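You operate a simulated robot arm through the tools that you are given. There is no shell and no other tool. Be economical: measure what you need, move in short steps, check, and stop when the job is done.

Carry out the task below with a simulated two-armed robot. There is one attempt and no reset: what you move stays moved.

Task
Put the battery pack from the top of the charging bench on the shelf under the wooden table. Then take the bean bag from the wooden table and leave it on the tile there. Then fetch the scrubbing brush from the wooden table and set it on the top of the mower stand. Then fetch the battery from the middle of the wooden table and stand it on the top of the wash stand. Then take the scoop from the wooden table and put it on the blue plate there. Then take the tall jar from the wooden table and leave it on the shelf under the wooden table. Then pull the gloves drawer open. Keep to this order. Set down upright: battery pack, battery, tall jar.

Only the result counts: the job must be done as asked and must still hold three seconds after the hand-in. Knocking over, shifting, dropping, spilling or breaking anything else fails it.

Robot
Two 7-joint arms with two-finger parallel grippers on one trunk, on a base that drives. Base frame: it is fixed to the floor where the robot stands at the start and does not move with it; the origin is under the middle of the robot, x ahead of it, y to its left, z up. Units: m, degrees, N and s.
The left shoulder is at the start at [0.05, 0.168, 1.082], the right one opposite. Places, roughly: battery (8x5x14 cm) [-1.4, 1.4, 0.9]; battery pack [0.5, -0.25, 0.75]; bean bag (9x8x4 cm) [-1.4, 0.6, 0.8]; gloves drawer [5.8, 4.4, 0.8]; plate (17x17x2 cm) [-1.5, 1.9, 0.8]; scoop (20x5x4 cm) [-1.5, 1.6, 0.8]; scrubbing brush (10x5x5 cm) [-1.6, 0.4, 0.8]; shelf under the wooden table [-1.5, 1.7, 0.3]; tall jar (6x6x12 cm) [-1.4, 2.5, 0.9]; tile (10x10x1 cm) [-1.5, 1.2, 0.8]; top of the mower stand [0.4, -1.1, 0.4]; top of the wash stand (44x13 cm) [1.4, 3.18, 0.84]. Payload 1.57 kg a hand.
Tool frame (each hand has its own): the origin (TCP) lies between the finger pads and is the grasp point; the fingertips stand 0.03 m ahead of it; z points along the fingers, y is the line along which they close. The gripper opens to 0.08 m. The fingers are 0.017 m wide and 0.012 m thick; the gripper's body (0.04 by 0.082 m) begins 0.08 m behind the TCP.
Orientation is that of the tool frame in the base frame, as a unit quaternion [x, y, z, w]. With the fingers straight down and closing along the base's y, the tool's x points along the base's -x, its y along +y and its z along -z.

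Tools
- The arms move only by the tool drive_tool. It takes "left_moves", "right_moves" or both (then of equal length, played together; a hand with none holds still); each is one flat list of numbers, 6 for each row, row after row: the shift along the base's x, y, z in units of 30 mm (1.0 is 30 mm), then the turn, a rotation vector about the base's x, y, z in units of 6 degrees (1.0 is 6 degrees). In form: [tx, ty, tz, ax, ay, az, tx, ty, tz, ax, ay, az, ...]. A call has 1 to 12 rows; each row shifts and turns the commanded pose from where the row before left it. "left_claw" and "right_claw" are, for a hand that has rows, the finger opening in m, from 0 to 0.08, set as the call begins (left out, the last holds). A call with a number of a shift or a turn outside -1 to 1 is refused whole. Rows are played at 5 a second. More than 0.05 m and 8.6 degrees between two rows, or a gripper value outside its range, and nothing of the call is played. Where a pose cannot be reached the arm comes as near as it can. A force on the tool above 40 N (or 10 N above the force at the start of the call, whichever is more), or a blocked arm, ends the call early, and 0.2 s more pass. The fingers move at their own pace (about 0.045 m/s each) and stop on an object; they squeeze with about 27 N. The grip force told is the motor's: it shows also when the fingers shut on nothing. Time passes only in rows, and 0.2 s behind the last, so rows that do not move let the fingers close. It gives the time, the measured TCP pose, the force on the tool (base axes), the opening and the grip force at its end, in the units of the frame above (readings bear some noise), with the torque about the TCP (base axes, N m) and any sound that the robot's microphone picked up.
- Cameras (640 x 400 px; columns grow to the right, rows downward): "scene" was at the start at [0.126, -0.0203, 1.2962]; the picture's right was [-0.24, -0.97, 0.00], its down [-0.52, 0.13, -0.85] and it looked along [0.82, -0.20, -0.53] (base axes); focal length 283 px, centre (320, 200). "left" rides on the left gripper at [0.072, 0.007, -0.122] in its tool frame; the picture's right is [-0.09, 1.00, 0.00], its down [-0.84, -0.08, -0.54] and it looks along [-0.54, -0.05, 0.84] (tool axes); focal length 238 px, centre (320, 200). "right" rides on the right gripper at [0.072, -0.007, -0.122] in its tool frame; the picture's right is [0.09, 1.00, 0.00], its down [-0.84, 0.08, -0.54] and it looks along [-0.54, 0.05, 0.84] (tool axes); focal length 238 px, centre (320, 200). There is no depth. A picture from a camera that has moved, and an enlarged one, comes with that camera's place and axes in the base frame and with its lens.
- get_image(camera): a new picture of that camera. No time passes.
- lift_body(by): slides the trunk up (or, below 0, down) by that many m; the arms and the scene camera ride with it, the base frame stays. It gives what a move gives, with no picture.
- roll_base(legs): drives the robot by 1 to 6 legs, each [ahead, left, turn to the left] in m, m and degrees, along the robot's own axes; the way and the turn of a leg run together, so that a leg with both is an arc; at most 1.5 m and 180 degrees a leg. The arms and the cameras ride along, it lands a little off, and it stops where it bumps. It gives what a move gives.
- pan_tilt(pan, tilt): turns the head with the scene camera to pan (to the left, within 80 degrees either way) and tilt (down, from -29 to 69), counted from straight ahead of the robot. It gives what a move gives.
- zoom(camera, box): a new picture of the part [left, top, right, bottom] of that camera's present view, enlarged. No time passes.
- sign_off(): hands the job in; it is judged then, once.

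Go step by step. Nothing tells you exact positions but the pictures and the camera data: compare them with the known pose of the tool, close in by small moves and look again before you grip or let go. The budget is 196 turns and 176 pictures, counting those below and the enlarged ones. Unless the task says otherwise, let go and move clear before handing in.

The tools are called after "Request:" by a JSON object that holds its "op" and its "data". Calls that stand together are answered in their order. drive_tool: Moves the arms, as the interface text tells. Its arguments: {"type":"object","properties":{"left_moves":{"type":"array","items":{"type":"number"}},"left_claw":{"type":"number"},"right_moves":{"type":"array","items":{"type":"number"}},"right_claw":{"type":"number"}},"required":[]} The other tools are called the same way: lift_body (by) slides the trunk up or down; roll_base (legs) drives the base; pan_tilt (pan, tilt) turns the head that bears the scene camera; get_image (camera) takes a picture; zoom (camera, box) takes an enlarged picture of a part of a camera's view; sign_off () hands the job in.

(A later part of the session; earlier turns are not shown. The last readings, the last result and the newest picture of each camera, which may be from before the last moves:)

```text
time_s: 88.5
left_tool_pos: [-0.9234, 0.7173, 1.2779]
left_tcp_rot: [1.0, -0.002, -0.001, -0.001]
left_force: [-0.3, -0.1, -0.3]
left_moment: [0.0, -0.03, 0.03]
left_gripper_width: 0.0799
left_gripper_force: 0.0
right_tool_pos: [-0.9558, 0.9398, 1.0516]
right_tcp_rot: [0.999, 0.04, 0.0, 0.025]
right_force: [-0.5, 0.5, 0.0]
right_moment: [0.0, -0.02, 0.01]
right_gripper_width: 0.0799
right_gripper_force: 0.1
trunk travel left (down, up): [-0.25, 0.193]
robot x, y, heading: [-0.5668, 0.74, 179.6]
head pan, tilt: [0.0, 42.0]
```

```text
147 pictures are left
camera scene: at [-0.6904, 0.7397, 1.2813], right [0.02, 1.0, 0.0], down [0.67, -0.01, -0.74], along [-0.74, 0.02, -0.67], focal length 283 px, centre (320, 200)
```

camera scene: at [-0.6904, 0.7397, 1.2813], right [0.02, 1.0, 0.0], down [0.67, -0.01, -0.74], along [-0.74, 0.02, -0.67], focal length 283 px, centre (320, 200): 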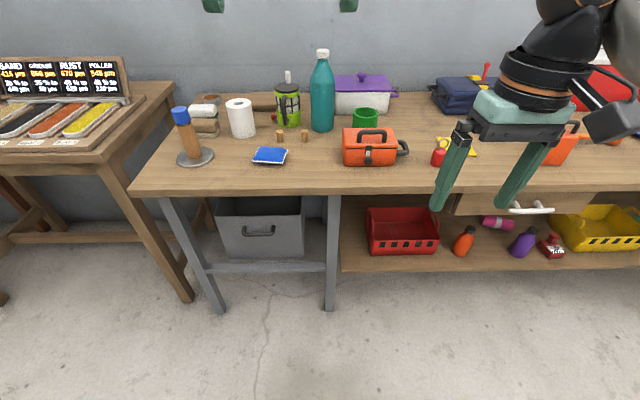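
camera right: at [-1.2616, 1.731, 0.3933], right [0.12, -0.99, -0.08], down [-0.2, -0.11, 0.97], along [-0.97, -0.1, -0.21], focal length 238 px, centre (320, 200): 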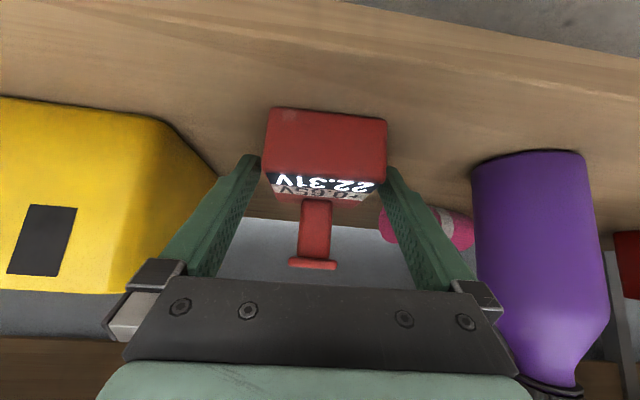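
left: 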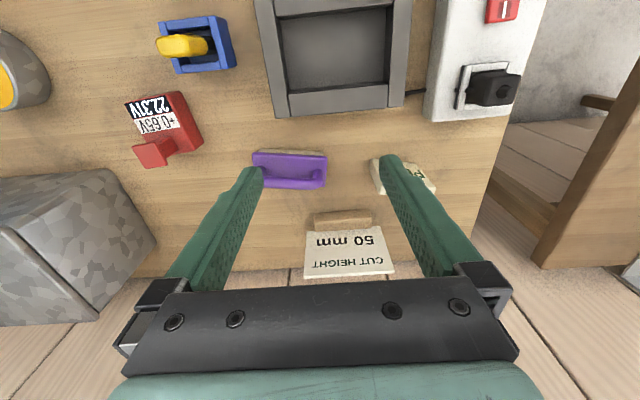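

I see a blue flat item (270,155) probably the bean bag and a brush near (205,118). Zooming.

Request:
{"op": "zoom", "data": {"camera": "scene", "box": [160, 70, 320, 170]}}

Request:
{"op": "zoom", "data": {"camera": "scene", "box": [400, 90, 560, 190]}}

```text
4.00 times, centred on (240, 120) of scene
camera zoom: at [-0.6904, 0.7397, 1.2813], right [0.02, 1.0, 0.0], down [0.67, -0.01, -0.74], along [-0.74, 0.02, -0.67], focal length 1131 px, centre (640, 520)
```

zoom: 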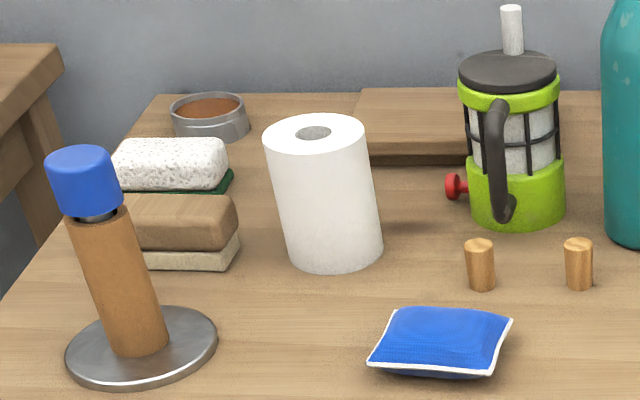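

```text
4.00 times, centred on (480, 140) of scene
camera zoom: at [-0.6904, 0.7397, 1.2813], right [0.02, 1.0, 0.0], down [0.67, -0.01, -0.74], along [-0.74, 0.02, -0.67], focal length 1131 px, centre (-320, 440)
```

zoom: 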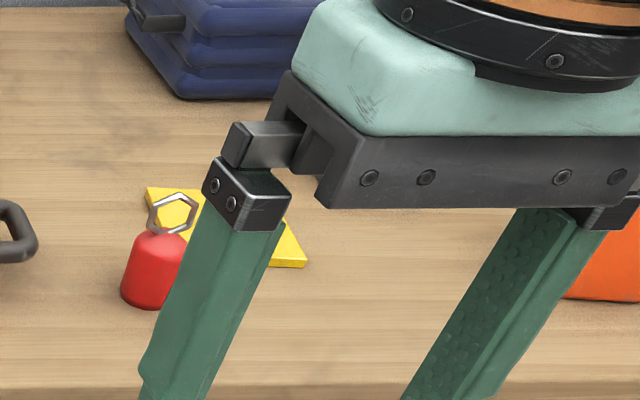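

Bean bag (blue) is at about (-1.33, 0.62); the scrubbing brush is the wooden block with cream bristles. Moving so that the right hand comes over the bean bag.

Request:
{"op": "roll_base", "data": {"legs": [[0, 0.31, 0], [0.28, 0, 0]]}}

Request:
{"op": "get_image", "data": {"camera": "right"}}

Request:
{"op": "get_image", "data": {"camera": "scene"}}

```text
time_s: 92.1
left_tool_pos: [-1.2023, 0.4129, 1.2756]
left_tcp_rot: [1.0, -0.001, -0.002, -0.001]
left_force: [-0.2, -0.3, -0.1]
left_moment: [-0.01, 0.01, 0.0]
left_gripper_width: 0.0801
left_gripper_force: 0.1
right_tool_pos: [-1.2347, 0.6366, 1.0529]
right_tcp_rot: [0.999, 0.041, 0.0, 0.025]
right_force: [-0.7, 0.1, 0.2]
right_moment: [-0.02, -0.03, -0.01]
right_gripper_width: 0.0803
right_gripper_force: 0.0
trunk travel left (down, up): [-0.25, 0.193]
robot x, y, heading: [-0.8431, 0.4334, 179.9]
head pan, tilt: [0.0, 42.0]
```

```text
144 pictures are left
camera right: at [-1.1644, 0.6555, 1.1736], right [0.17, -0.98, 0.05], down [-0.83, -0.12, 0.55], along [-0.53, -0.14, -0.84], focal length 238 px, centre (320, 200)
```

right: 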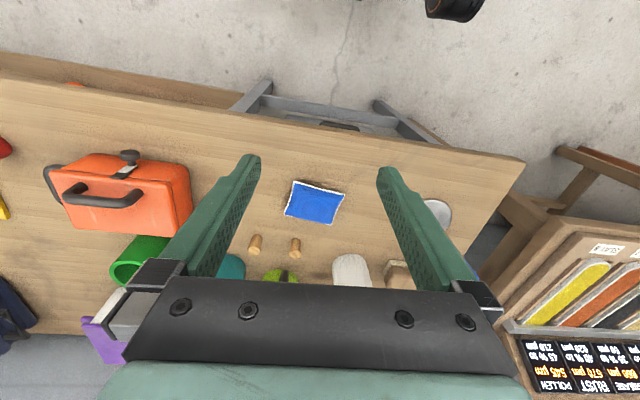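

```text
143 pictures are left
camera scene: at [-0.9686, 0.4354, 1.2809], right [0.02, 1.0, 0.0], down [0.67, -0.01, -0.74], along [-0.74, 0.01, -0.67], focal length 283 px, centre (320, 200)
```

scene: 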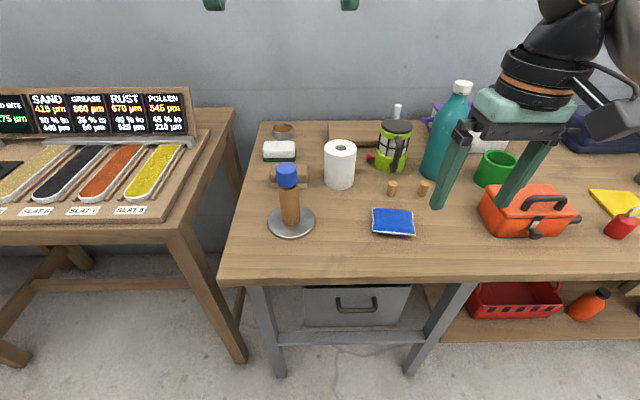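

Table top is z≈0.795 and the bag's centre about (-1.40, 0.607). I straighten the hand and move over it for a close look.

Request:
{"op": "drive_tool", "data": {"right_moves": [-0.9, -0.17, -0.5, 0.1, 0, 0, -0.9, -0.17, -0.5, 0.1, 0, 0, -0.9, -0.17, -0.5, 0.1, 0, 0, -0.9, -0.17, -0.5, 0.1, 0, 0, -0.9, -0.17, -0.5, 0.08, 0, 0, -0.9, -0.17, -0.5, 0, 0, 0.8]}}

Request:
{"op": "get_image", "data": {"camera": "right"}}

Request:
{"op": "zoom", "data": {"camera": "scene", "box": [340, 180, 460, 255]}}

```text
time_s: 93.5
left_tool_pos: [-1.2007, 0.4141, 1.2761]
left_tcp_rot: [1.0, -0.001, -0.002, 0.0]
left_force: [-0.2, 0.2, -0.8]
left_moment: [0.03, -0.02, 0.02]
left_gripper_width: 0.08
left_gripper_force: 0.1
right_tool_pos: [-1.3956, 0.6053, 0.9621]
right_tcp_rot: [0.997, 0.083, 0.001, 0.0]
right_force: [-0.7, 0.2, -0.4]
right_moment: [-0.01, -0.01, -0.02]
right_gripper_width: 0.0799
right_gripper_force: 0.0
trunk travel left (down, up): [-0.25, 0.193]
robot x, y, heading: [-0.8485, 0.4351, 179.7]
head pan, tilt: [0.0, 42.0]
```

```text
142 pictures are left
camera right: at [-1.3271, 0.6245, 1.0844], right [0.26, -0.97, 0.0], down [-0.81, -0.22, 0.54], along [-0.52, -0.14, -0.84], focal length 238 px, centre (320, 200)
```

right: 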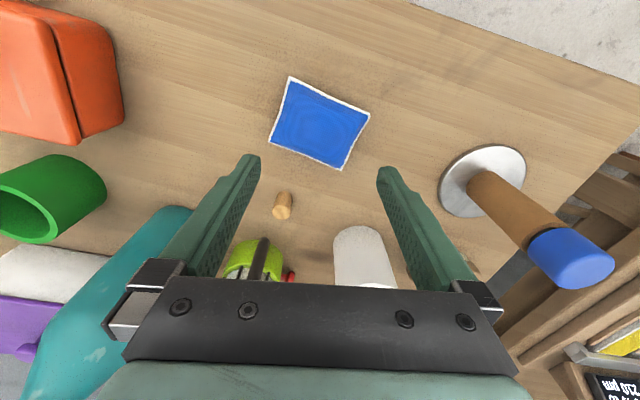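

```text
5.33 times, centred on (400, 218) of scene
camera zoom: at [-0.9684, 0.4349, 1.281], right [0.01, 1.0, 0.0], down [0.67, -0.01, -0.74], along [-0.74, 0.01, -0.67], focal length 1508 px, centre (-107, 107)
```

zoom: 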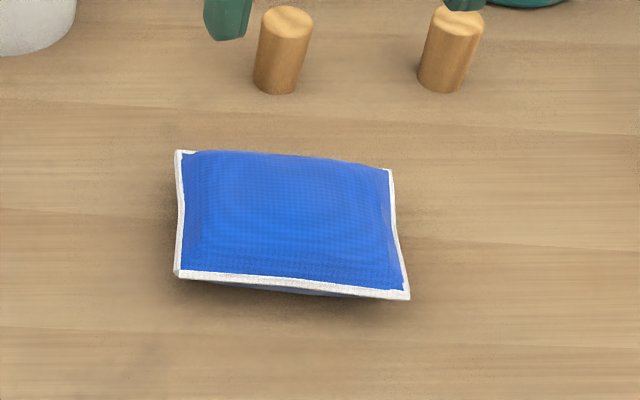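

The bag measures about 9.2 cm along y and 7.4 cm along x, yawed ~8°. I'll turn the gripper ~72° to close across the 7.4 cm side.

Request:
{"op": "drive_tool", "data": {"right_moves": [-0.1, 0, 0, 0, 0, 1, -0.1, 0, 0, 0, 0, 1, -0.1, 0.1, 0, 0, 0, 1, -0.1, 0, 0, 0, 0, 1, -0.1, 0, 0, 0, 0, 1, 0, 0, 0, 0, 0, 1, 0, 0, 0, 0, 0, 1, 0, 0, 0, 0, 0, 1, 0, 0, 0, 0, 0, 1, 0, 0, 0, 0, 0, 1, 0, 0, 0, 0, 0, 1, 0, 0, 0, 0, 0, 1]}}

Request:
{"op": "get_image", "data": {"camera": "right"}}

Request:
{"op": "get_image", "data": {"camera": "scene"}}

```text
time_s: 96.1
left_tool_pos: [-1.2017, 0.413, 1.2752]
left_tcp_rot: [1.0, -0.002, -0.002, -0.001]
left_force: [-0.6, -0.3, -0.1]
left_moment: [-0.01, 0.02, 0.0]
left_gripper_width: 0.0799
left_gripper_force: 0.1
right_tool_pos: [-1.411, 0.6086, 0.9616]
right_tcp_rot: [0.757, 0.654, 0.0, 0.0]
right_force: [-0.3, 0.4, 0.0]
right_moment: [0.03, -0.06, 0.0]
right_gripper_width: 0.0799
right_gripper_force: 0.0
trunk travel left (down, up): [-0.25, 0.193]
robot x, y, heading: [-0.8412, 0.4322, 179.8]
head pan, tilt: [0.0, 42.0]
```

```text
140 pictures are left
camera right: at [-1.4076, 0.6816, 1.0843], right [1.0, -0.05, 0.0], down [-0.05, -0.84, 0.54], along [-0.03, -0.54, -0.84], focal length 238 px, centre (320, 200)
```

right: 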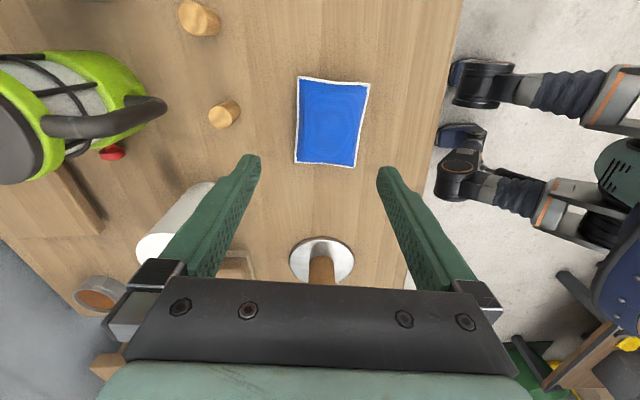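

```text
139 pictures are left
camera scene: at [-0.9681, 0.435, 1.2808], right [0.01, 1.0, 0.0], down [0.67, -0.01, -0.74], along [-0.74, 0.01, -0.67], focal length 283 px, centre (320, 200)
```

scene: 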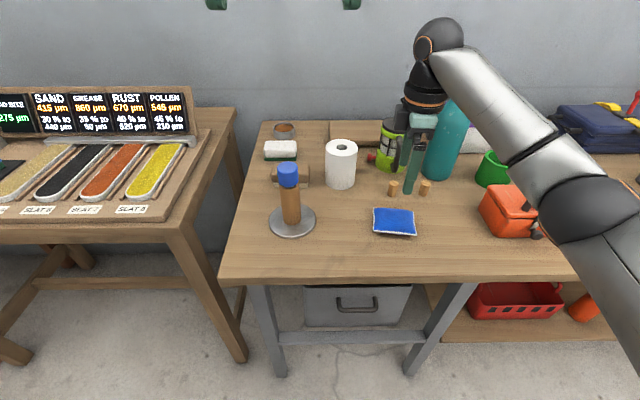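

Aligned with the bag edges; width ≈7.2 cm, centre x≈-1.40. Descending for another look.

Request:
{"op": "drive_tool", "data": {"right_moves": [0.15, 0.05, -0.9, 0, 0, 0, 0.1, 0.05, -0.9, 0, 0, 0, 0, 0, -0.8, 0, 0, 0]}}

Request:
{"op": "get_image", "data": {"camera": "right"}}

Request:
{"op": "zoom", "data": {"camera": "scene", "box": [340, 180, 460, 255]}}

```text
time_s: 96.9
left_tool_pos: [-1.2019, 0.4136, 1.2758]
left_tcp_rot: [1.0, 0.0, -0.003, 0.0]
left_force: [-0.5, 0.1, 1.0]
left_moment: [0.02, 0.0, 0.01]
left_gripper_width: 0.0801
left_gripper_force: 0.0
right_tool_pos: [-1.4046, 0.6124, 0.8841]
right_tcp_rot: [0.758, 0.653, 0.001, 0.0]
right_force: [0.0, 0.4, 0.4]
right_moment: [-0.02, -0.01, 0.0]
right_gripper_width: 0.0799
right_gripper_force: 0.0
trunk travel left (down, up): [-0.25, 0.193]
robot x, y, heading: [-0.844, 0.4343, 179.8]
head pan, tilt: [0.0, 42.0]
```

```text
138 pictures are left
camera right: at [-1.4, 0.6847, 1.0069], right [1.0, -0.06, 0.0], down [-0.05, -0.84, 0.54], along [-0.03, -0.54, -0.84], focal length 238 px, centre (320, 200)
```

right: 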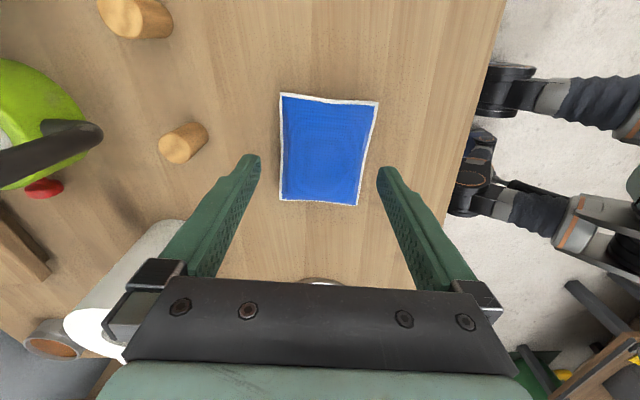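

```text
5.33 times, centred on (400, 218) of scene
camera zoom: at [-0.9681, 0.4351, 1.2808], right [0.01, 1.0, 0.0], down [0.68, -0.01, -0.74], along [-0.74, 0.01, -0.68], focal length 1508 px, centre (-107, 107)
```

zoom: 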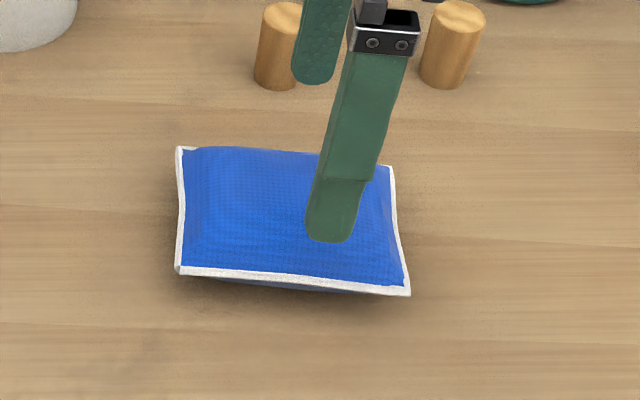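

Shift +4.5 mm in x and go down near the bag edges.

Request:
{"op": "drive_tool", "data": {"right_moves": [0.15, 0, -0.6, 0, 0, 0, 0, 0, -0.5, 0, 0, 0]}}

Request:
{"op": "get_image", "data": {"camera": "right"}}

Request:
{"op": "zoom", "data": {"camera": "scene", "box": [340, 180, 460, 255]}}

```text
time_s: 97.5
left_tool_pos: [-1.2002, 0.4125, 1.2763]
left_tcp_rot: [1.0, -0.001, -0.002, -0.001]
left_force: [0.6, 0.2, -0.7]
left_moment: [0.02, 0.0, 0.03]
left_gripper_width: 0.0799
left_gripper_force: 0.0
right_tool_pos: [-1.3984, 0.6119, 0.8513]
right_tcp_rot: [0.758, 0.652, 0.001, 0.0]
right_force: [0.5, 1.2, 0.4]
right_moment: [-0.03, 0.01, -0.02]
right_gripper_width: 0.0799
right_gripper_force: 0.1
trunk travel left (down, up): [-0.25, 0.193]
robot x, y, heading: [-0.8481, 0.4307, 179.6]
head pan, tilt: [0.0, 42.0]
```

```text
136 pictures are left
camera right: at [-1.3953, 0.685, 0.9739], right [1.0, -0.06, 0.0], down [-0.05, -0.84, 0.54], along [-0.03, -0.54, -0.84], focal length 238 px, centre (320, 200)
```

right: 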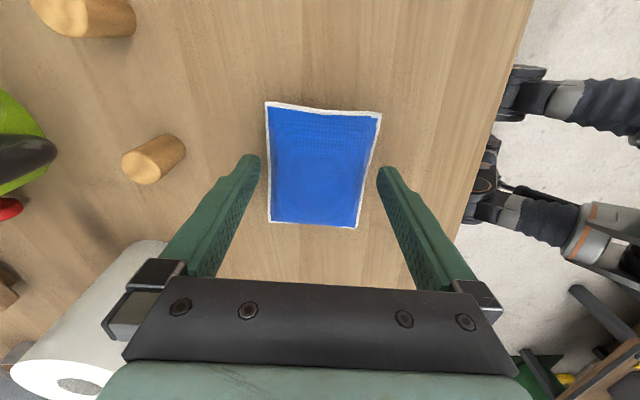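

```text
5.33 times, centred on (400, 218) of scene
camera zoom: at [-0.9681, 0.435, 1.2808], right [0.01, 1.0, 0.0], down [0.68, -0.01, -0.74], along [-0.74, 0.01, -0.68], focal length 1508 px, centre (-107, 107)
```

zoom: 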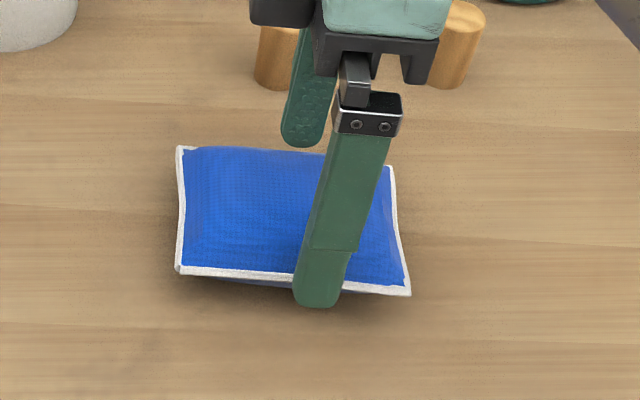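

Fingers straddle the bag evenly. Final descent and close.

Request:
{"op": "drive_tool", "data": {"right_moves": [0, 0, -0.4, 0, 0, 0, 0, 0, -0.33, 0, 0, 0]}}

Request:
{"op": "drive_tool", "data": {"right_moves": [0, 0, 0, 0, 0, 0, 0, 0, 0, 0, 0, 0, 0, 0, 0, 0, 0, 0, 0, 0, 0, 0, 0, 0], "right_claw": 0.0}}

Request:
{"op": "get_image", "data": {"camera": "right"}}

```text
time_s: 98.1
left_tool_pos: [-1.2016, 0.4124, 1.276]
left_tcp_rot: [1.0, -0.001, -0.002, -0.001]
left_force: [1.5, 0.3, 0.6]
left_moment: [-0.01, -0.02, 0.02]
left_gripper_width: 0.08
left_gripper_force: 0.0
right_tool_pos: [-1.3995, 0.6117, 0.8296]
right_tcp_rot: [0.758, 0.653, 0.001, -0.001]
right_force: [0.7, -0.5, -0.1]
right_moment: [-0.01, -0.02, 0.03]
right_gripper_width: 0.08
right_gripper_force: 0.0
trunk travel left (down, up): [-0.25, 0.193]
robot x, y, heading: [-0.846, 0.4307, 179.8]
head pan, tilt: [0.0, 42.0]
```

```text
time_s: 99.1
left_tool_pos: [-1.2017, 0.4128, 1.2769]
left_tcp_rot: [1.0, -0.001, -0.001, -0.001]
left_force: [1.4, 0.2, 0.1]
left_moment: [0.0, 0.02, 0.03]
left_gripper_width: 0.0801
left_gripper_force: 0.1
right_tool_pos: [-1.4005, 0.6126, 0.8311]
right_tcp_rot: [0.757, 0.653, 0.001, 0.001]
right_force: [-0.7, -0.3, -0.9]
right_moment: [-0.03, 0.05, 0.01]
right_gripper_width: 0.07
right_gripper_force: 26.7
trunk travel left (down, up): [-0.25, 0.193]
robot x, y, heading: [-0.8427, 0.4337, 179.9]
head pan, tilt: [0.0, 42.0]
```

```text
134 pictures are left
camera right: at [-1.3956, 0.6846, 0.953], right [1.0, -0.06, 0.0], down [-0.05, -0.84, 0.54], along [-0.03, -0.54, -0.84], focal length 238 px, centre (320, 200)
```

right: 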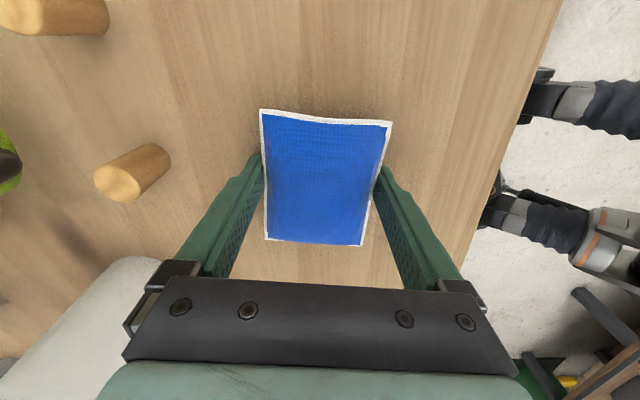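

Gripped at 7.0 cm. Lifting.

Request:
{"op": "drive_tool", "data": {"right_moves": [0, 0, 0.5, 0, 0, 0, 0, 0, 0.8, 0, 0, 0, 0, 0, 1, 0, 0, 0, 0, 0, 1, 0, 0, 0, 0, 0, 1, 0, 0, 0, 0, 0, 1, 0, 0, 0, 0, 0, 1, 0, 0, 0]}}

Request:
{"op": "get_image", "data": {"camera": "right"}}

```text
time_s: 100.7
left_tool_pos: [-1.2011, 0.4119, 1.2769]
left_tcp_rot: [1.0, -0.001, -0.002, -0.001]
left_force: [-0.8, 0.3, 0.2]
left_moment: [-0.01, 0.02, -0.02]
left_gripper_width: 0.0798
left_gripper_force: 0.0
right_tool_pos: [-1.4, 0.6111, 1.0186]
right_tcp_rot: [0.758, 0.652, 0.001, -0.002]
right_force: [-0.1, -0.4, -1.9]
right_moment: [0.07, -0.02, 0.0]
right_gripper_width: 0.0699
right_gripper_force: 27.3
trunk travel left (down, up): [-0.25, 0.193]
robot x, y, heading: [-0.8464, 0.4314, 179.7]
head pan, tilt: [0.0, 42.0]
```

```text
133 pictures are left
camera right: at [-1.3961, 0.6836, 1.1404], right [1.0, -0.06, 0.0], down [-0.05, -0.84, 0.54], along [-0.03, -0.54, -0.84], focal length 238 px, centre (320, 200)
```

right: 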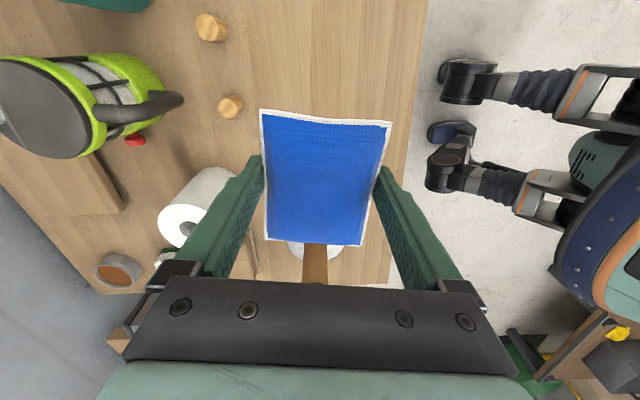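

Bag is held. Backing away, moving along to the tile at about (-1.475, 1.18).

Request:
{"op": "roll_base", "data": {"legs": [[-0.3, 0, 0], [0, -0.57, 0]]}}

Request:
{"op": "get_image", "data": {"camera": "scene"}}

Request:
{"op": "get_image", "data": {"camera": "right"}}

```text
time_s: 105.6
left_tool_pos: [-0.8965, 0.9842, 1.2762]
left_tcp_rot: [1.0, -0.006, -0.001, -0.001]
left_force: [0.2, 0.6, 0.3]
left_moment: [0.01, 0.01, -0.02]
left_gripper_width: 0.08
left_gripper_force: 0.1
right_tool_pos: [-1.0939, 1.1822, 1.0172]
right_tcp_rot: [0.76, 0.65, 0.001, -0.001]
right_force: [0.2, 0.2, -2.7]
right_moment: [0.01, 0.02, 0.03]
right_gripper_width: 0.0698
right_gripper_force: 26.7
trunk travel left (down, up): [-0.25, 0.193]
robot x, y, heading: [-0.5395, 1.0045, 179.4]
head pan, tilt: [0.0, 42.0]
```

```text
132 pictures are left
camera scene: at [-0.6632, 1.0036, 1.2807], right [0.02, 1.0, 0.0], down [0.68, -0.01, -0.74], along [-0.74, 0.01, -0.68], focal length 283 px, centre (320, 200)
```

scene: 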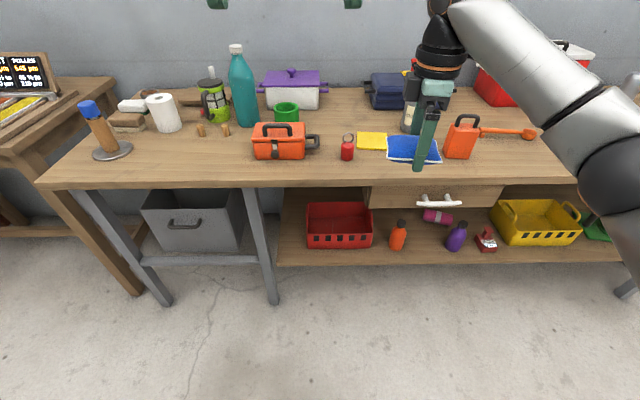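

```text
131 pictures are left
camera right: at [-1.0896, 1.2554, 1.1398], right [1.0, -0.06, 0.0], down [-0.05, -0.84, 0.54], along [-0.03, -0.54, -0.84], focal length 238 px, centre (320, 200)
```

right: 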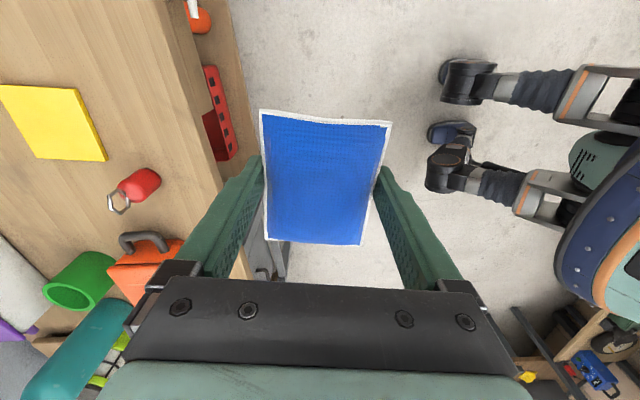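

Tile centre ≈ (-1.46, 1.186). The tall bottle is close on the +y side, so I turn the hand back so its camera faces the robot side, then drive in.

Request:
{"op": "drive_tool", "data": {"right_moves": [0, 0, 0.3, 0, 0, -1, 0, 0, 0.3, 0, 0, -1, 0, 0, 0, 0, 0, -1, 0, 0, 0, 0, 0, -1, 0, 0, 0, 0, 0, -1, 0, 0, 0, 0, 0, -1, 0, 0, 0, 0, 0, -1, 0, 0, 0, 0, 0, -1, 0, 0, 0, 0, 0, -1, 0, 0, 0, 0, 0, -1, 0, 0, 0, 0, 0, -1, 0, 0, 0, 0, 0, -1]}}

Request:
{"op": "roll_base", "data": {"legs": [[0.28, 0, 0]]}}

Request:
{"op": "get_image", "data": {"camera": "right"}}

Request:
{"op": "get_image", "data": {"camera": "scene"}}

```text
time_s: 108.2
left_tool_pos: [-0.8972, 0.9828, 1.2754]
left_tcp_rot: [1.0, -0.004, -0.002, 0.0]
left_force: [0.9, 1.1, 0.1]
left_moment: [0.03, -0.01, -0.01]
left_gripper_width: 0.0797
left_gripper_force: 0.1
right_tool_pos: [-1.0937, 1.1815, 1.0353]
right_tcp_rot: [0.997, 0.079, 0.002, 0.0]
right_force: [0.4, -0.1, -2.1]
right_moment: [0.01, -0.03, 0.01]
right_gripper_width: 0.0696
right_gripper_force: 27.4
trunk travel left (down, up): [-0.25, 0.193]
robot x, y, heading: [-0.5371, 1.002, 179.5]
head pan, tilt: [0.0, 42.0]
```

```text
time_s: 110.1
left_tool_pos: [-1.1761, 0.9845, 1.2763]
left_tcp_rot: [1.0, -0.004, -0.002, -0.001]
left_force: [-0.5, -0.3, -1.3]
left_moment: [0.01, -0.03, -0.01]
left_gripper_width: 0.0797
left_gripper_force: 0.0
right_tool_pos: [-1.373, 1.1848, 1.0353]
right_tcp_rot: [0.997, 0.079, 0.002, -0.001]
right_force: [0.4, -0.2, -2.1]
right_moment: [0.02, -0.03, 0.01]
right_gripper_width: 0.0697
right_gripper_force: 27.0
trunk travel left (down, up): [-0.25, 0.193]
robot x, y, heading: [-0.813, 1.0034, 179.6]
head pan, tilt: [0.0, 42.0]
```

```text
130 pictures are left
camera right: at [-1.3041, 1.2035, 1.1578], right [0.25, -0.97, 0.0], down [-0.82, -0.21, 0.54], along [-0.52, -0.13, -0.84], focal length 238 px, centre (320, 200)
```

right: 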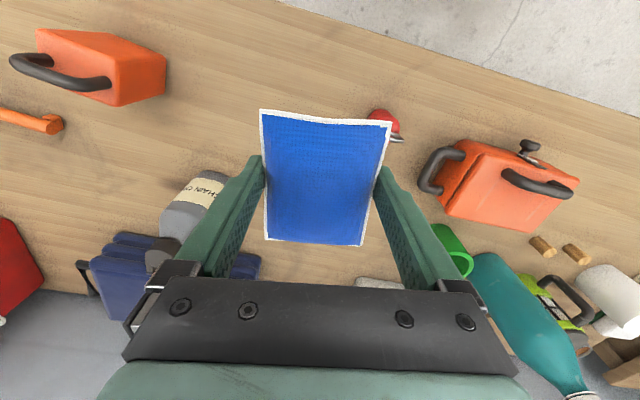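

```text
129 pictures are left
camera scene: at [-0.9429, 1.0059, 1.2806], right [0.02, 1.0, 0.0], down [0.68, -0.01, -0.74], along [-0.74, 0.01, -0.68], focal length 283 px, centre (320, 200)
```

scene: 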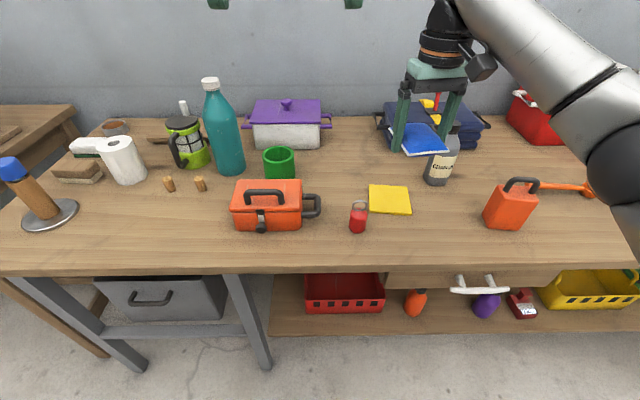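

Tile is centred at (-1.461, 1.187). Moving over and lowering to just above it.

Request:
{"op": "drive_tool", "data": {"right_moves": [-1, 0, 0, 0, 0, -0.5, -1, 0, 0, 0, 0, -0.5, -0.93, 0.05, 0, 0, 0, -0.4, 0, 0, -1, 0, 0, 0, 0, 0, -1, 0, 0, 0, 0, 0, -1, 0, 0, 0, 0, 0, -1, 0, 0, 0, 0, 0, -0.9, 0, 0, 0]}}

Request:
{"op": "get_image", "data": {"camera": "right"}}

Request:
{"op": "zoom", "data": {"camera": "scene", "box": [310, 110, 510, 235]}}

```text
time_s: 111.9
left_tool_pos: [-1.1769, 0.9847, 1.2762]
left_tcp_rot: [1.0, -0.005, -0.002, -0.002]
left_force: [0.2, -0.5, 0.4]
left_moment: [-0.02, -0.02, 0.01]
left_gripper_width: 0.0801
left_gripper_force: 0.0
right_tool_pos: [-1.4443, 1.195, 0.885]
right_tcp_rot: [1.0, 0.006, 0.003, 0.001]
right_force: [0.0, 0.1, -1.9]
right_moment: [-0.01, -0.03, -0.01]
right_gripper_width: 0.0696
right_gripper_force: 27.7
right hand out of reach, approached as far as the arm can: row 2, 3, 4, 5, 6, 8
trunk travel left (down, up): [-0.25, 0.193]
robot x, y, heading: [-0.8182, 1.0053, 179.5]
head pan, tilt: [0.0, 42.0]
```

```text
128 pictures are left
camera right: at [-1.3724, 1.2043, 1.0083], right [0.1, -0.99, 0.0], down [-0.84, -0.09, 0.54], along [-0.53, -0.06, -0.84], focal length 238 px, centre (320, 200)
```

right: 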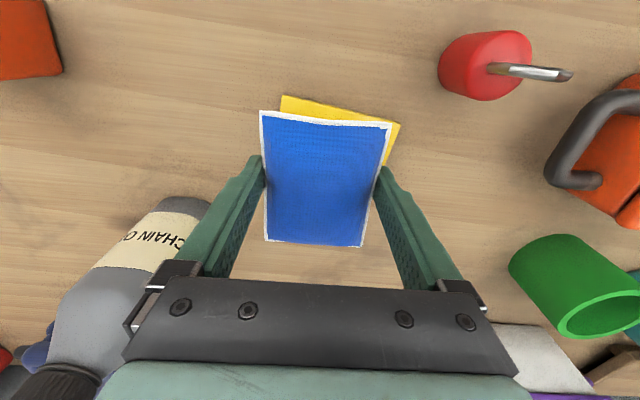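

```text
3.20 times, centred on (410, 172) of scene
camera zoom: at [-0.9427, 1.0059, 1.2809], right [0.01, 1.0, 0.0], down [0.67, -0.01, -0.74], along [-0.74, 0.01, -0.67], focal length 904 px, centre (32, 288)
```

zoom: 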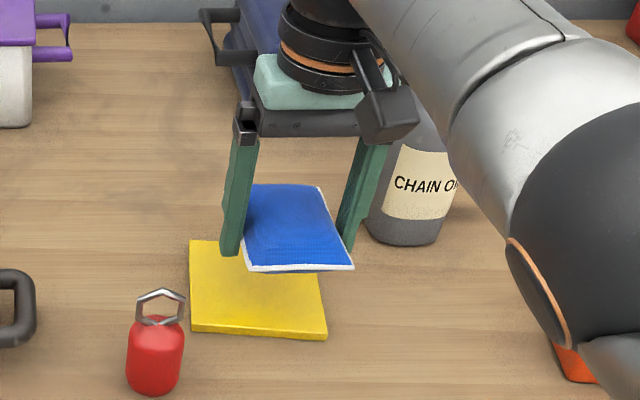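

The hand is at its reach limit and 1.7 cm short; I nudge the base forward 2 cm.

Request:
{"op": "roll_base", "data": {"legs": [[0.03, 0, 0]]}}

Request:
{"op": "drive_tool", "data": {"right_moves": [0, -0.2, 0, 0, 0, 0]}}

```text
time_s: 112.8
left_tool_pos: [-1.2064, 0.986, 1.2757]
left_tcp_rot: [1.0, -0.004, -0.001, -0.001]
left_force: [-0.3, 0.4, 0.4]
left_moment: [0.0, -0.02, 0.0]
left_gripper_width: 0.0804
left_gripper_force: 0.0
right_tool_pos: [-1.4737, 1.1955, 0.8859]
right_tcp_rot: [1.0, 0.006, 0.003, 0.001]
right_force: [-0.9, 0.5, -2.9]
right_moment: [0.01, -0.02, 0.03]
right_gripper_width: 0.0699
right_gripper_force: 27.7
trunk travel left (down, up): [-0.25, 0.193]
robot x, y, heading: [-0.8489, 1.0055, 179.3]
head pan, tilt: [0.0, 42.0]
```

```text
time_s: 113.2
left_tool_pos: [-1.2061, 0.9853, 1.2765]
left_tcp_rot: [1.0, -0.004, -0.002, -0.001]
left_force: [1.1, -0.2, 0.2]
left_moment: [0.03, -0.02, 0.04]
left_gripper_width: 0.08
left_gripper_force: 0.0
right_tool_pos: [-1.4741, 1.1904, 0.8857]
right_tcp_rot: [1.0, 0.006, 0.003, 0.0]
right_force: [0.3, 0.3, -2.1]
right_moment: [0.0, -0.02, -0.03]
right_gripper_width: 0.0697
right_gripper_force: 27.0
trunk travel left (down, up): [-0.25, 0.193]
robot x, y, heading: [-0.8428, 1.0048, 179.3]
head pan, tilt: [0.0, 42.0]
```

Correcting and lowering.

Request:
{"op": "drive_tool", "data": {"right_moves": [0.43, -0.1, -0.3, 0, 0, 0, 0, 0, -0.6, 0, 0, 0]}}

Request:
{"op": "get_image", "data": {"camera": "right"}}

Request:
{"op": "zoom", "data": {"camera": "scene", "box": [310, 110, 510, 235]}}

```text
time_s: 113.8
left_tool_pos: [-1.2056, 0.9857, 1.276]
left_tcp_rot: [1.0, -0.004, -0.002, 0.0]
left_force: [-1.1, -0.5, -0.1]
left_moment: [0.0, 0.02, 0.01]
left_gripper_width: 0.08
left_gripper_force: 0.0
right_tool_pos: [-1.473, 1.1843, 0.8576]
right_tcp_rot: [1.0, 0.007, 0.002, 0.0]
right_force: [-0.3, -0.4, -2.1]
right_moment: [0.01, -0.05, 0.01]
right_gripper_width: 0.0698
right_gripper_force: 26.9
right hand out of reach, approached as far as the arm can: row 1
trunk travel left (down, up): [-0.25, 0.193]
robot x, y, heading: [-0.8501, 1.0033, 179.4]
head pan, tilt: [0.0, 42.0]
```

```text
126 pictures are left
camera right: at [-1.4013, 1.1943, 0.981], right [0.1, -0.99, 0.0], down [-0.84, -0.09, 0.54], along [-0.53, -0.06, -0.84], focal length 238 px, centre (320, 200)
```

right: 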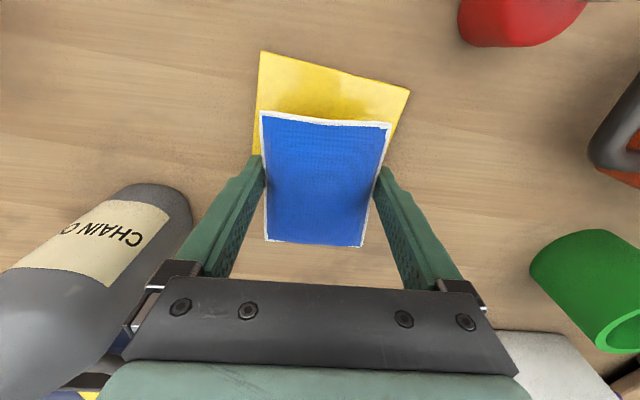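

```text
3.20 times, centred on (410, 172) of scene
camera zoom: at [-0.972, 1.006, 1.2809], right [0.01, 1.0, 0.0], down [0.67, -0.01, -0.74], along [-0.74, 0.01, -0.67], focal length 904 px, centre (32, 288)
```

zoom: 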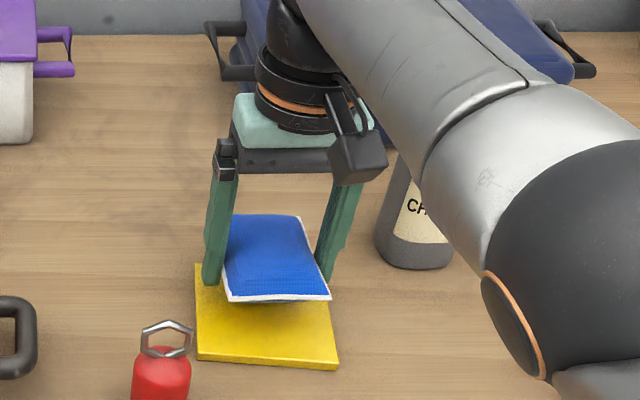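

Request:
{"op": "drive_tool", "data": {"right_moves": [0.4, 0.1, 0, 0, 0, 0, 0, 0, -0.15, 0, 0, 0]}}

Request:
{"op": "get_image", "data": {"camera": "right"}}

```text
time_s: 114.4
left_tool_pos: [-1.2062, 0.9856, 1.2767]
left_tcp_rot: [1.0, -0.004, -0.001, -0.001]
left_force: [-0.4, -0.3, -0.1]
left_moment: [0.03, 0.01, -0.03]
left_gripper_width: 0.0802
left_gripper_force: 0.0
right_tool_pos: [-1.4731, 1.1871, 0.8543]
right_tcp_rot: [1.0, 0.006, 0.002, 0.0]
right_force: [0.3, 0.3, -1.7]
right_moment: [0.01, -0.04, 0.0]
right_gripper_width: 0.0698
right_gripper_force: 27.2
right hand out of reach, approached as far as the arm can: row 1
trunk travel left (down, up): [-0.25, 0.193]
robot x, y, heading: [-0.846, 1.0051, 179.6]
head pan, tilt: [0.0, 42.0]
```

```text
124 pictures are left
camera right: at [-1.4017, 1.1949, 0.9769], right [0.1, -0.99, 0.0], down [-0.84, -0.09, 0.54], along [-0.54, -0.06, -0.84], focal length 238 px, centre (320, 200)
```

right: 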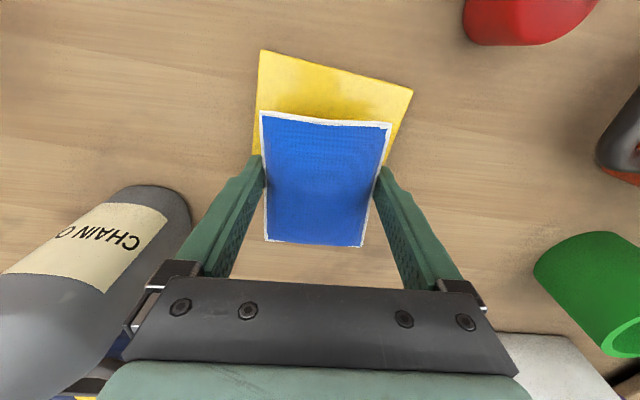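

The commanded pose is still beyond reach; stepping back in x further.

Request:
{"op": "drive_tool", "data": {"right_moves": [0.35, 0, 0, 0, 0, 0]}}

```text
time_s: 114.8
left_tool_pos: [-1.2055, 0.9857, 1.2764]
left_tcp_rot: [1.0, -0.004, -0.002, -0.001]
left_force: [0.3, 0.6, 0.2]
left_moment: [0.02, -0.01, -0.03]
left_gripper_width: 0.08
left_gripper_force: 0.0
right_tool_pos: [-1.4641, 1.1861, 0.8549]
right_tcp_rot: [1.0, 0.006, 0.003, 0.0]
right_force: [0.2, 0.1, -1.7]
right_moment: [0.01, 0.01, -0.02]
right_gripper_width: 0.0697
right_gripper_force: 26.6
trunk travel left (down, up): [-0.25, 0.193]
robot x, y, heading: [-0.8506, 1.0029, 179.4]
head pan, tilt: [0.0, 42.0]
```

Now centred on the tile; small steps down to contact.

Request:
{"op": "drive_tool", "data": {"right_moves": [0.05, 0, -0.12, 0, 0, 0, 0, 0, -0.12, 0, 0, 0, 0, 0, -0.12, 0, 0, 0, 0, 0, -0.1, 0, 0, 0]}}

Request:
{"op": "zoom", "data": {"camera": "scene", "box": [310, 130, 470, 230]}}

```text
time_s: 115.8
left_tool_pos: [-1.2061, 0.9846, 1.2768]
left_tcp_rot: [1.0, -0.004, -0.002, -0.001]
left_force: [-0.6, 0.9, 0.2]
left_moment: [-0.01, -0.02, 0.02]
left_gripper_width: 0.0801
left_gripper_force: 0.1
right_tool_pos: [-1.4609, 1.1851, 0.8417]
right_tcp_rot: [1.0, 0.005, 0.002, 0.0]
right_force: [-0.1, -0.5, -2.2]
right_moment: [0.03, -0.01, -0.01]
right_gripper_width: 0.0697
right_gripper_force: 26.9
trunk travel left (down, up): [-0.25, 0.193]
robot x, y, heading: [-0.8502, 1.0047, 179.7]
head pan, tilt: [0.0, 42.0]
```

```text
4.00 times, centred on (390, 180) of scene
camera zoom: at [-0.9718, 1.0059, 1.2808], right [0.01, 1.0, 0.0], down [0.67, -0.01, -0.74], along [-0.74, 0.01, -0.67], focal length 1131 px, centre (40, 280)
```

zoom: 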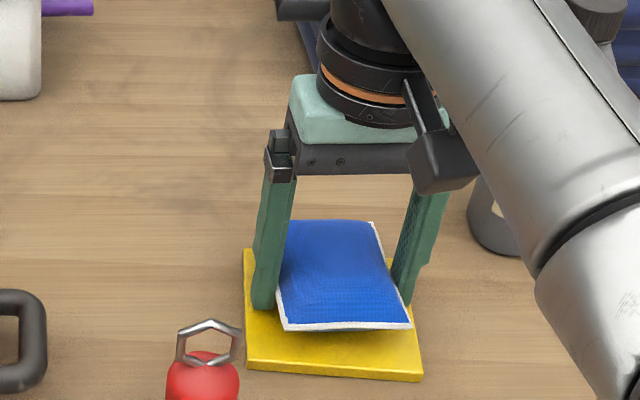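

Request:
{"op": "drive_tool", "data": {"right_moves": [0, 0, -0.08, 0, 0, 0, 0, 0, -0.08, 0, 0, 0, 0, 0, -0.08, 0, 0, 0]}}

Request:
{"op": "zoom", "data": {"camera": "scene", "box": [310, 130, 470, 230]}}

```text
time_s: 116.6
left_tool_pos: [-1.205, 0.9855, 1.277]
left_tcp_rot: [1.0, -0.004, -0.003, -0.001]
left_force: [-0.2, -0.1, -0.2]
left_moment: [0.02, -0.02, 0.02]
left_gripper_width: 0.0801
left_gripper_force: 0.0
right_tool_pos: [-1.4604, 1.1859, 0.84]
right_tcp_rot: [1.0, 0.006, 0.0, 0.0]
right_force: [0.0, 2.8, 18.6]
right_moment: [0.12, -0.82, 0.06]
right_gripper_width: 0.0699
right_gripper_force: 26.8
trunk travel left (down, up): [-0.25, 0.193]
robot x, y, heading: [-0.8497, 1.0045, 179.5]
head pan, tilt: [0.0, 42.0]
```

```text
4.00 times, centred on (390, 180) of scene
camera zoom: at [-0.9698, 1.0056, 1.2814], right [0.01, 1.0, 0.0], down [0.67, -0.01, -0.74], along [-0.74, 0.01, -0.67], focal length 1131 px, centre (40, 280)
```

zoom: 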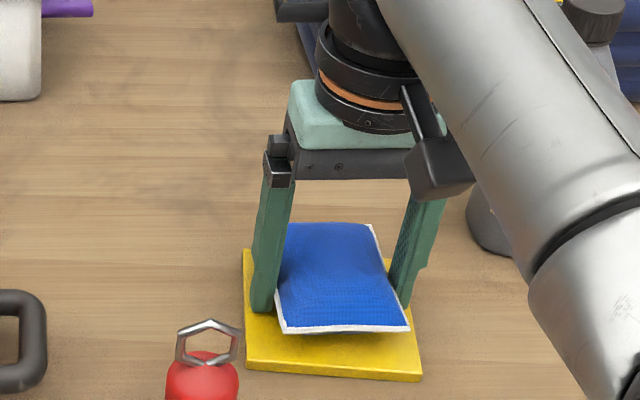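

Contact at the predicted height. I nudge ~5 mm toward the robot for centring, and release.

Request:
{"op": "drive_tool", "data": {"right_moves": [0, 0, 0.3, 0, 0, 0, 0.2, 0, 0, 0, 0, 0, 0, 0, -0.13, 0, 0, 0]}}

Request:
{"op": "drive_tool", "data": {"right_moves": [0, 0, 0, 0, 0, 0, 0, 0, 0, 0, 0, 0, 0, 0, 0, 0, 0, 0], "right_claw": 0.08}}

Request:
{"op": "drive_tool", "data": {"right_moves": [0, 0, 0.5, 0, 0, 0, 0, 0, 1, 0, 0, 0, 0, 0, 1, 0, 0, 0, 0, 0, 1, 0, 0, 0, 0, 0, 1, 0, 0, 0, 0, 0, 1, 0, 0, 0, 0, 0, 1, 0, 0, 0]}}

Request:
{"op": "get_image", "data": {"camera": "right"}}

Request:
{"op": "zoom", "data": {"camera": "scene", "box": [310, 130, 470, 230]}}

```text
time_s: 117.4
left_tool_pos: [-1.2051, 0.9856, 1.2752]
left_tcp_rot: [1.0, -0.005, -0.003, -0.001]
left_force: [-0.3, 0.0, 0.9]
left_moment: [0.01, 0.0, 0.0]
left_gripper_width: 0.08
left_gripper_force: 0.0
right_tool_pos: [-1.4562, 1.1848, 0.8398]
right_tcp_rot: [1.0, 0.006, 0.003, 0.0]
right_force: [0.7, -0.9, 1.2]
right_moment: [0.15, 0.15, 0.0]
right_gripper_width: 0.0697
right_gripper_force: 26.7
trunk travel left (down, up): [-0.25, 0.193]
robot x, y, heading: [-0.846, 1.0032, 179.7]
head pan, tilt: [0.0, 42.0]
```

```text
time_s: 118.2
left_tool_pos: [-1.2055, 0.9848, 1.2764]
left_tcp_rot: [1.0, -0.005, -0.003, -0.001]
left_force: [-0.1, 0.6, -0.2]
left_moment: [0.01, -0.01, 0.02]
left_gripper_width: 0.0802
left_gripper_force: 0.1
right_tool_pos: [-1.4555, 1.1848, 0.8388]
right_tcp_rot: [1.0, 0.007, 0.003, -0.001]
right_force: [-0.6, 0.7, -0.6]
right_moment: [-0.01, 0.01, 0.0]
right_gripper_width: 0.08
right_gripper_force: 0.0
trunk travel left (down, up): [-0.25, 0.193]
robot x, y, heading: [-0.8457, 1.003, 179.4]
head pan, tilt: [0.0, 42.0]
```

```text
time_s: 119.8
left_tool_pos: [-1.2062, 0.9854, 1.2775]
left_tcp_rot: [1.0, -0.004, -0.003, -0.001]
left_force: [0.1, 0.1, -0.1]
left_moment: [-0.04, 0.0, 0.04]
left_gripper_width: 0.0802
left_gripper_force: 0.1
right_tool_pos: [-1.4493, 1.1884, 1.0319]
right_tcp_rot: [1.0, 0.008, 0.003, 0.001]
right_force: [-1.1, -0.3, 0.8]
right_moment: [-0.07, -0.03, -0.02]
right_gripper_width: 0.0801
right_gripper_force: 0.0
right hand out of reach, approached as far as the arm can: row 7
trunk travel left (down, up): [-0.25, 0.193]
robot x, y, heading: [-0.8484, 1.0045, 179.4]
head pan, tilt: [0.0, 42.0]
```

```text
121 pictures are left
camera right: at [-1.3773, 1.1972, 1.1537], right [0.11, -0.99, 0.0], down [-0.84, -0.09, 0.54], along [-0.54, -0.06, -0.84], focal length 238 px, centre (320, 200)
```

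right: 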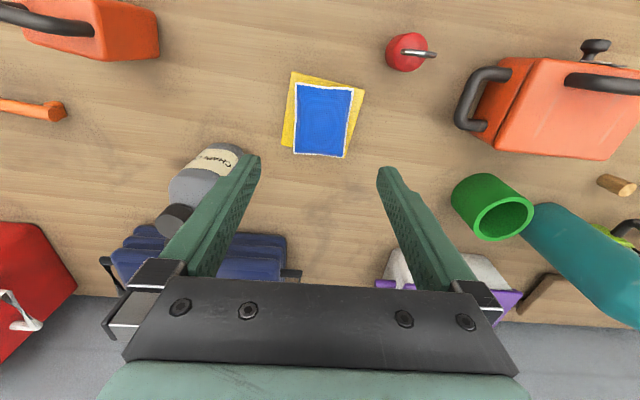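

```text
4.00 times, centred on (390, 180) of scene
camera zoom: at [-0.9718, 1.0062, 1.2807], right [0.01, 1.0, 0.0], down [0.68, -0.01, -0.74], along [-0.74, 0.01, -0.68], focal length 1131 px, centre (40, 280)
```

zoom: 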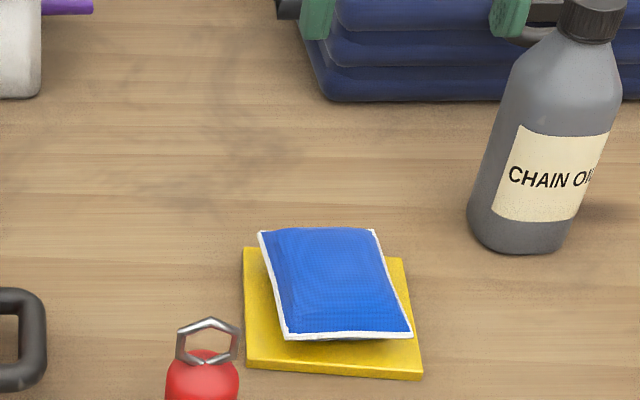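

The bean bag is on the tile. Next the scrubbing brush: back off, raise the trunk a bit for clearance over the blue-capped post, and move toward y≈0.2.

Request:
{"op": "roll_base", "data": {"legs": [[-0.3, 0, 0], [0, 0.8, 0]]}}

Request:
{"op": "lift_body", "data": {"by": 0.1}}

Request:
{"op": "get_image", "data": {"camera": "scene"}}

```text
time_s: 125.7
left_tool_pos: [-0.9248, 0.1899, 1.2761]
left_tcp_rot: [1.0, -0.01, -0.002, -0.001]
left_force: [-0.4, -0.2, 0.5]
left_moment: [0.0, 0.01, -0.03]
left_gripper_width: 0.0801
left_gripper_force: 0.0
right_tool_pos: [-1.1659, 0.3951, 1.0322]
right_tcp_rot: [1.0, 0.0, 0.002, -0.001]
right_force: [0.1, 1.0, 0.9]
right_moment: [-0.03, -0.02, 0.02]
right_gripper_width: 0.08
right_gripper_force: 0.1
trunk travel left (down, up): [-0.25, 0.193]
robot x, y, heading: [-0.5675, 0.2037, 178.6]
head pan, tilt: [0.0, 42.0]
```

```text
time_s: 127.0
left_tool_pos: [-0.9255, 0.1883, 1.3771]
left_tcp_rot: [1.0, -0.01, -0.002, -0.001]
left_force: [-0.4, -0.5, -0.2]
left_moment: [0.03, -0.01, -0.01]
left_gripper_width: 0.08
left_gripper_force: 0.0
right_tool_pos: [-1.1663, 0.3935, 1.1296]
right_tcp_rot: [1.0, -0.001, 0.003, 0.0]
right_force: [0.2, 0.5, -0.3]
right_moment: [-0.01, 0.0, 0.02]
right_gripper_width: 0.0798
right_gripper_force: 0.0
trunk travel left (down, up): [-0.35, 0.093]
robot x, y, heading: [-0.5651, 0.201, 179.0]
head pan, tilt: [0.0, 42.0]
```

```text
119 pictures are left
camera scene: at [-0.6913, 0.2061, 1.3809], right [0.03, 1.0, 0.0], down [0.67, -0.02, -0.74], along [-0.74, 0.02, -0.67], focal length 283 px, centre (320, 200)
```

scene: 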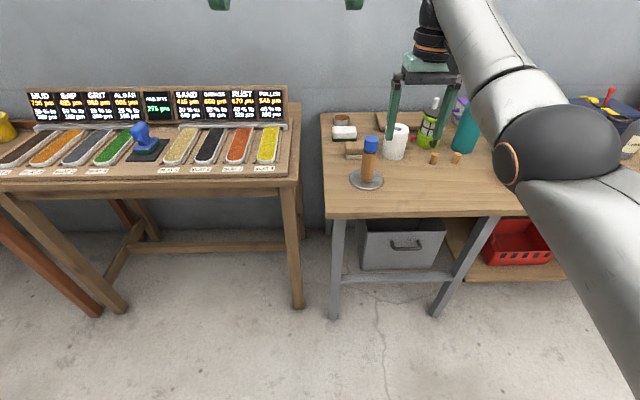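

Request:
{"op": "roll_base", "data": {"legs": [[0.33, 0, 1]]}}

Request:
{"op": "get_image", "data": {"camera": "right"}}

Request:
{"op": "get_image", "data": {"camera": "scene"}}

```text
time_s: 129.2
left_tool_pos: [-1.2547, 0.1858, 1.3767]
left_tcp_rot: [1.0, 0.0, -0.003, -0.001]
left_force: [0.4, 0.2, 0.4]
left_moment: [-0.01, 0.01, -0.02]
left_gripper_width: 0.08
left_gripper_force: 0.1
right_tool_pos: [-1.4988, 0.3878, 1.1314]
right_tcp_rot: [1.0, 0.009, 0.002, 0.0]
right_force: [-0.4, 0.0, -0.3]
right_moment: [0.05, 0.0, 0.01]
right_gripper_width: 0.0799
right_gripper_force: 0.0
trunk travel left (down, up): [-0.35, 0.093]
robot x, y, heading: [-0.8966, 0.2078, 179.7]
head pan, tilt: [0.0, 42.0]
```

```text
118 pictures are left
camera right: at [-1.4272, 0.3966, 1.2533], right [0.11, -0.99, 0.0], down [-0.84, -0.09, 0.54], along [-0.53, -0.06, -0.84], focal length 238 px, centre (320, 200)
```

right: 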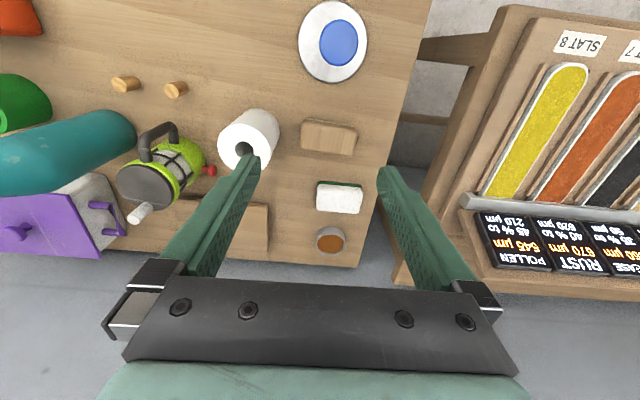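

```text
117 pictures are left
camera scene: at [-1.0206, 0.2079, 1.3808], right [0.01, 1.0, 0.0], down [0.67, 0.0, -0.74], along [-0.74, 0.01, -0.67], focal length 283 px, centre (320, 200)
```

scene: 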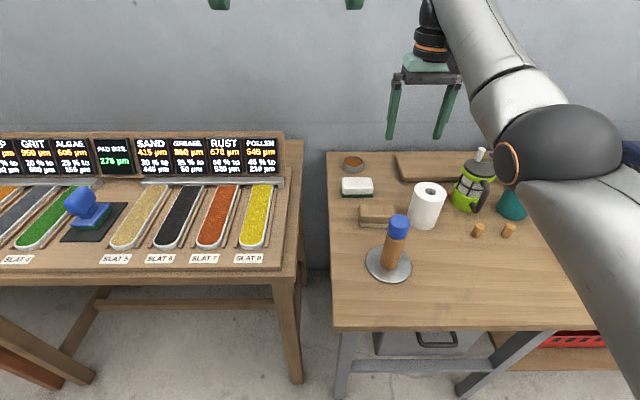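

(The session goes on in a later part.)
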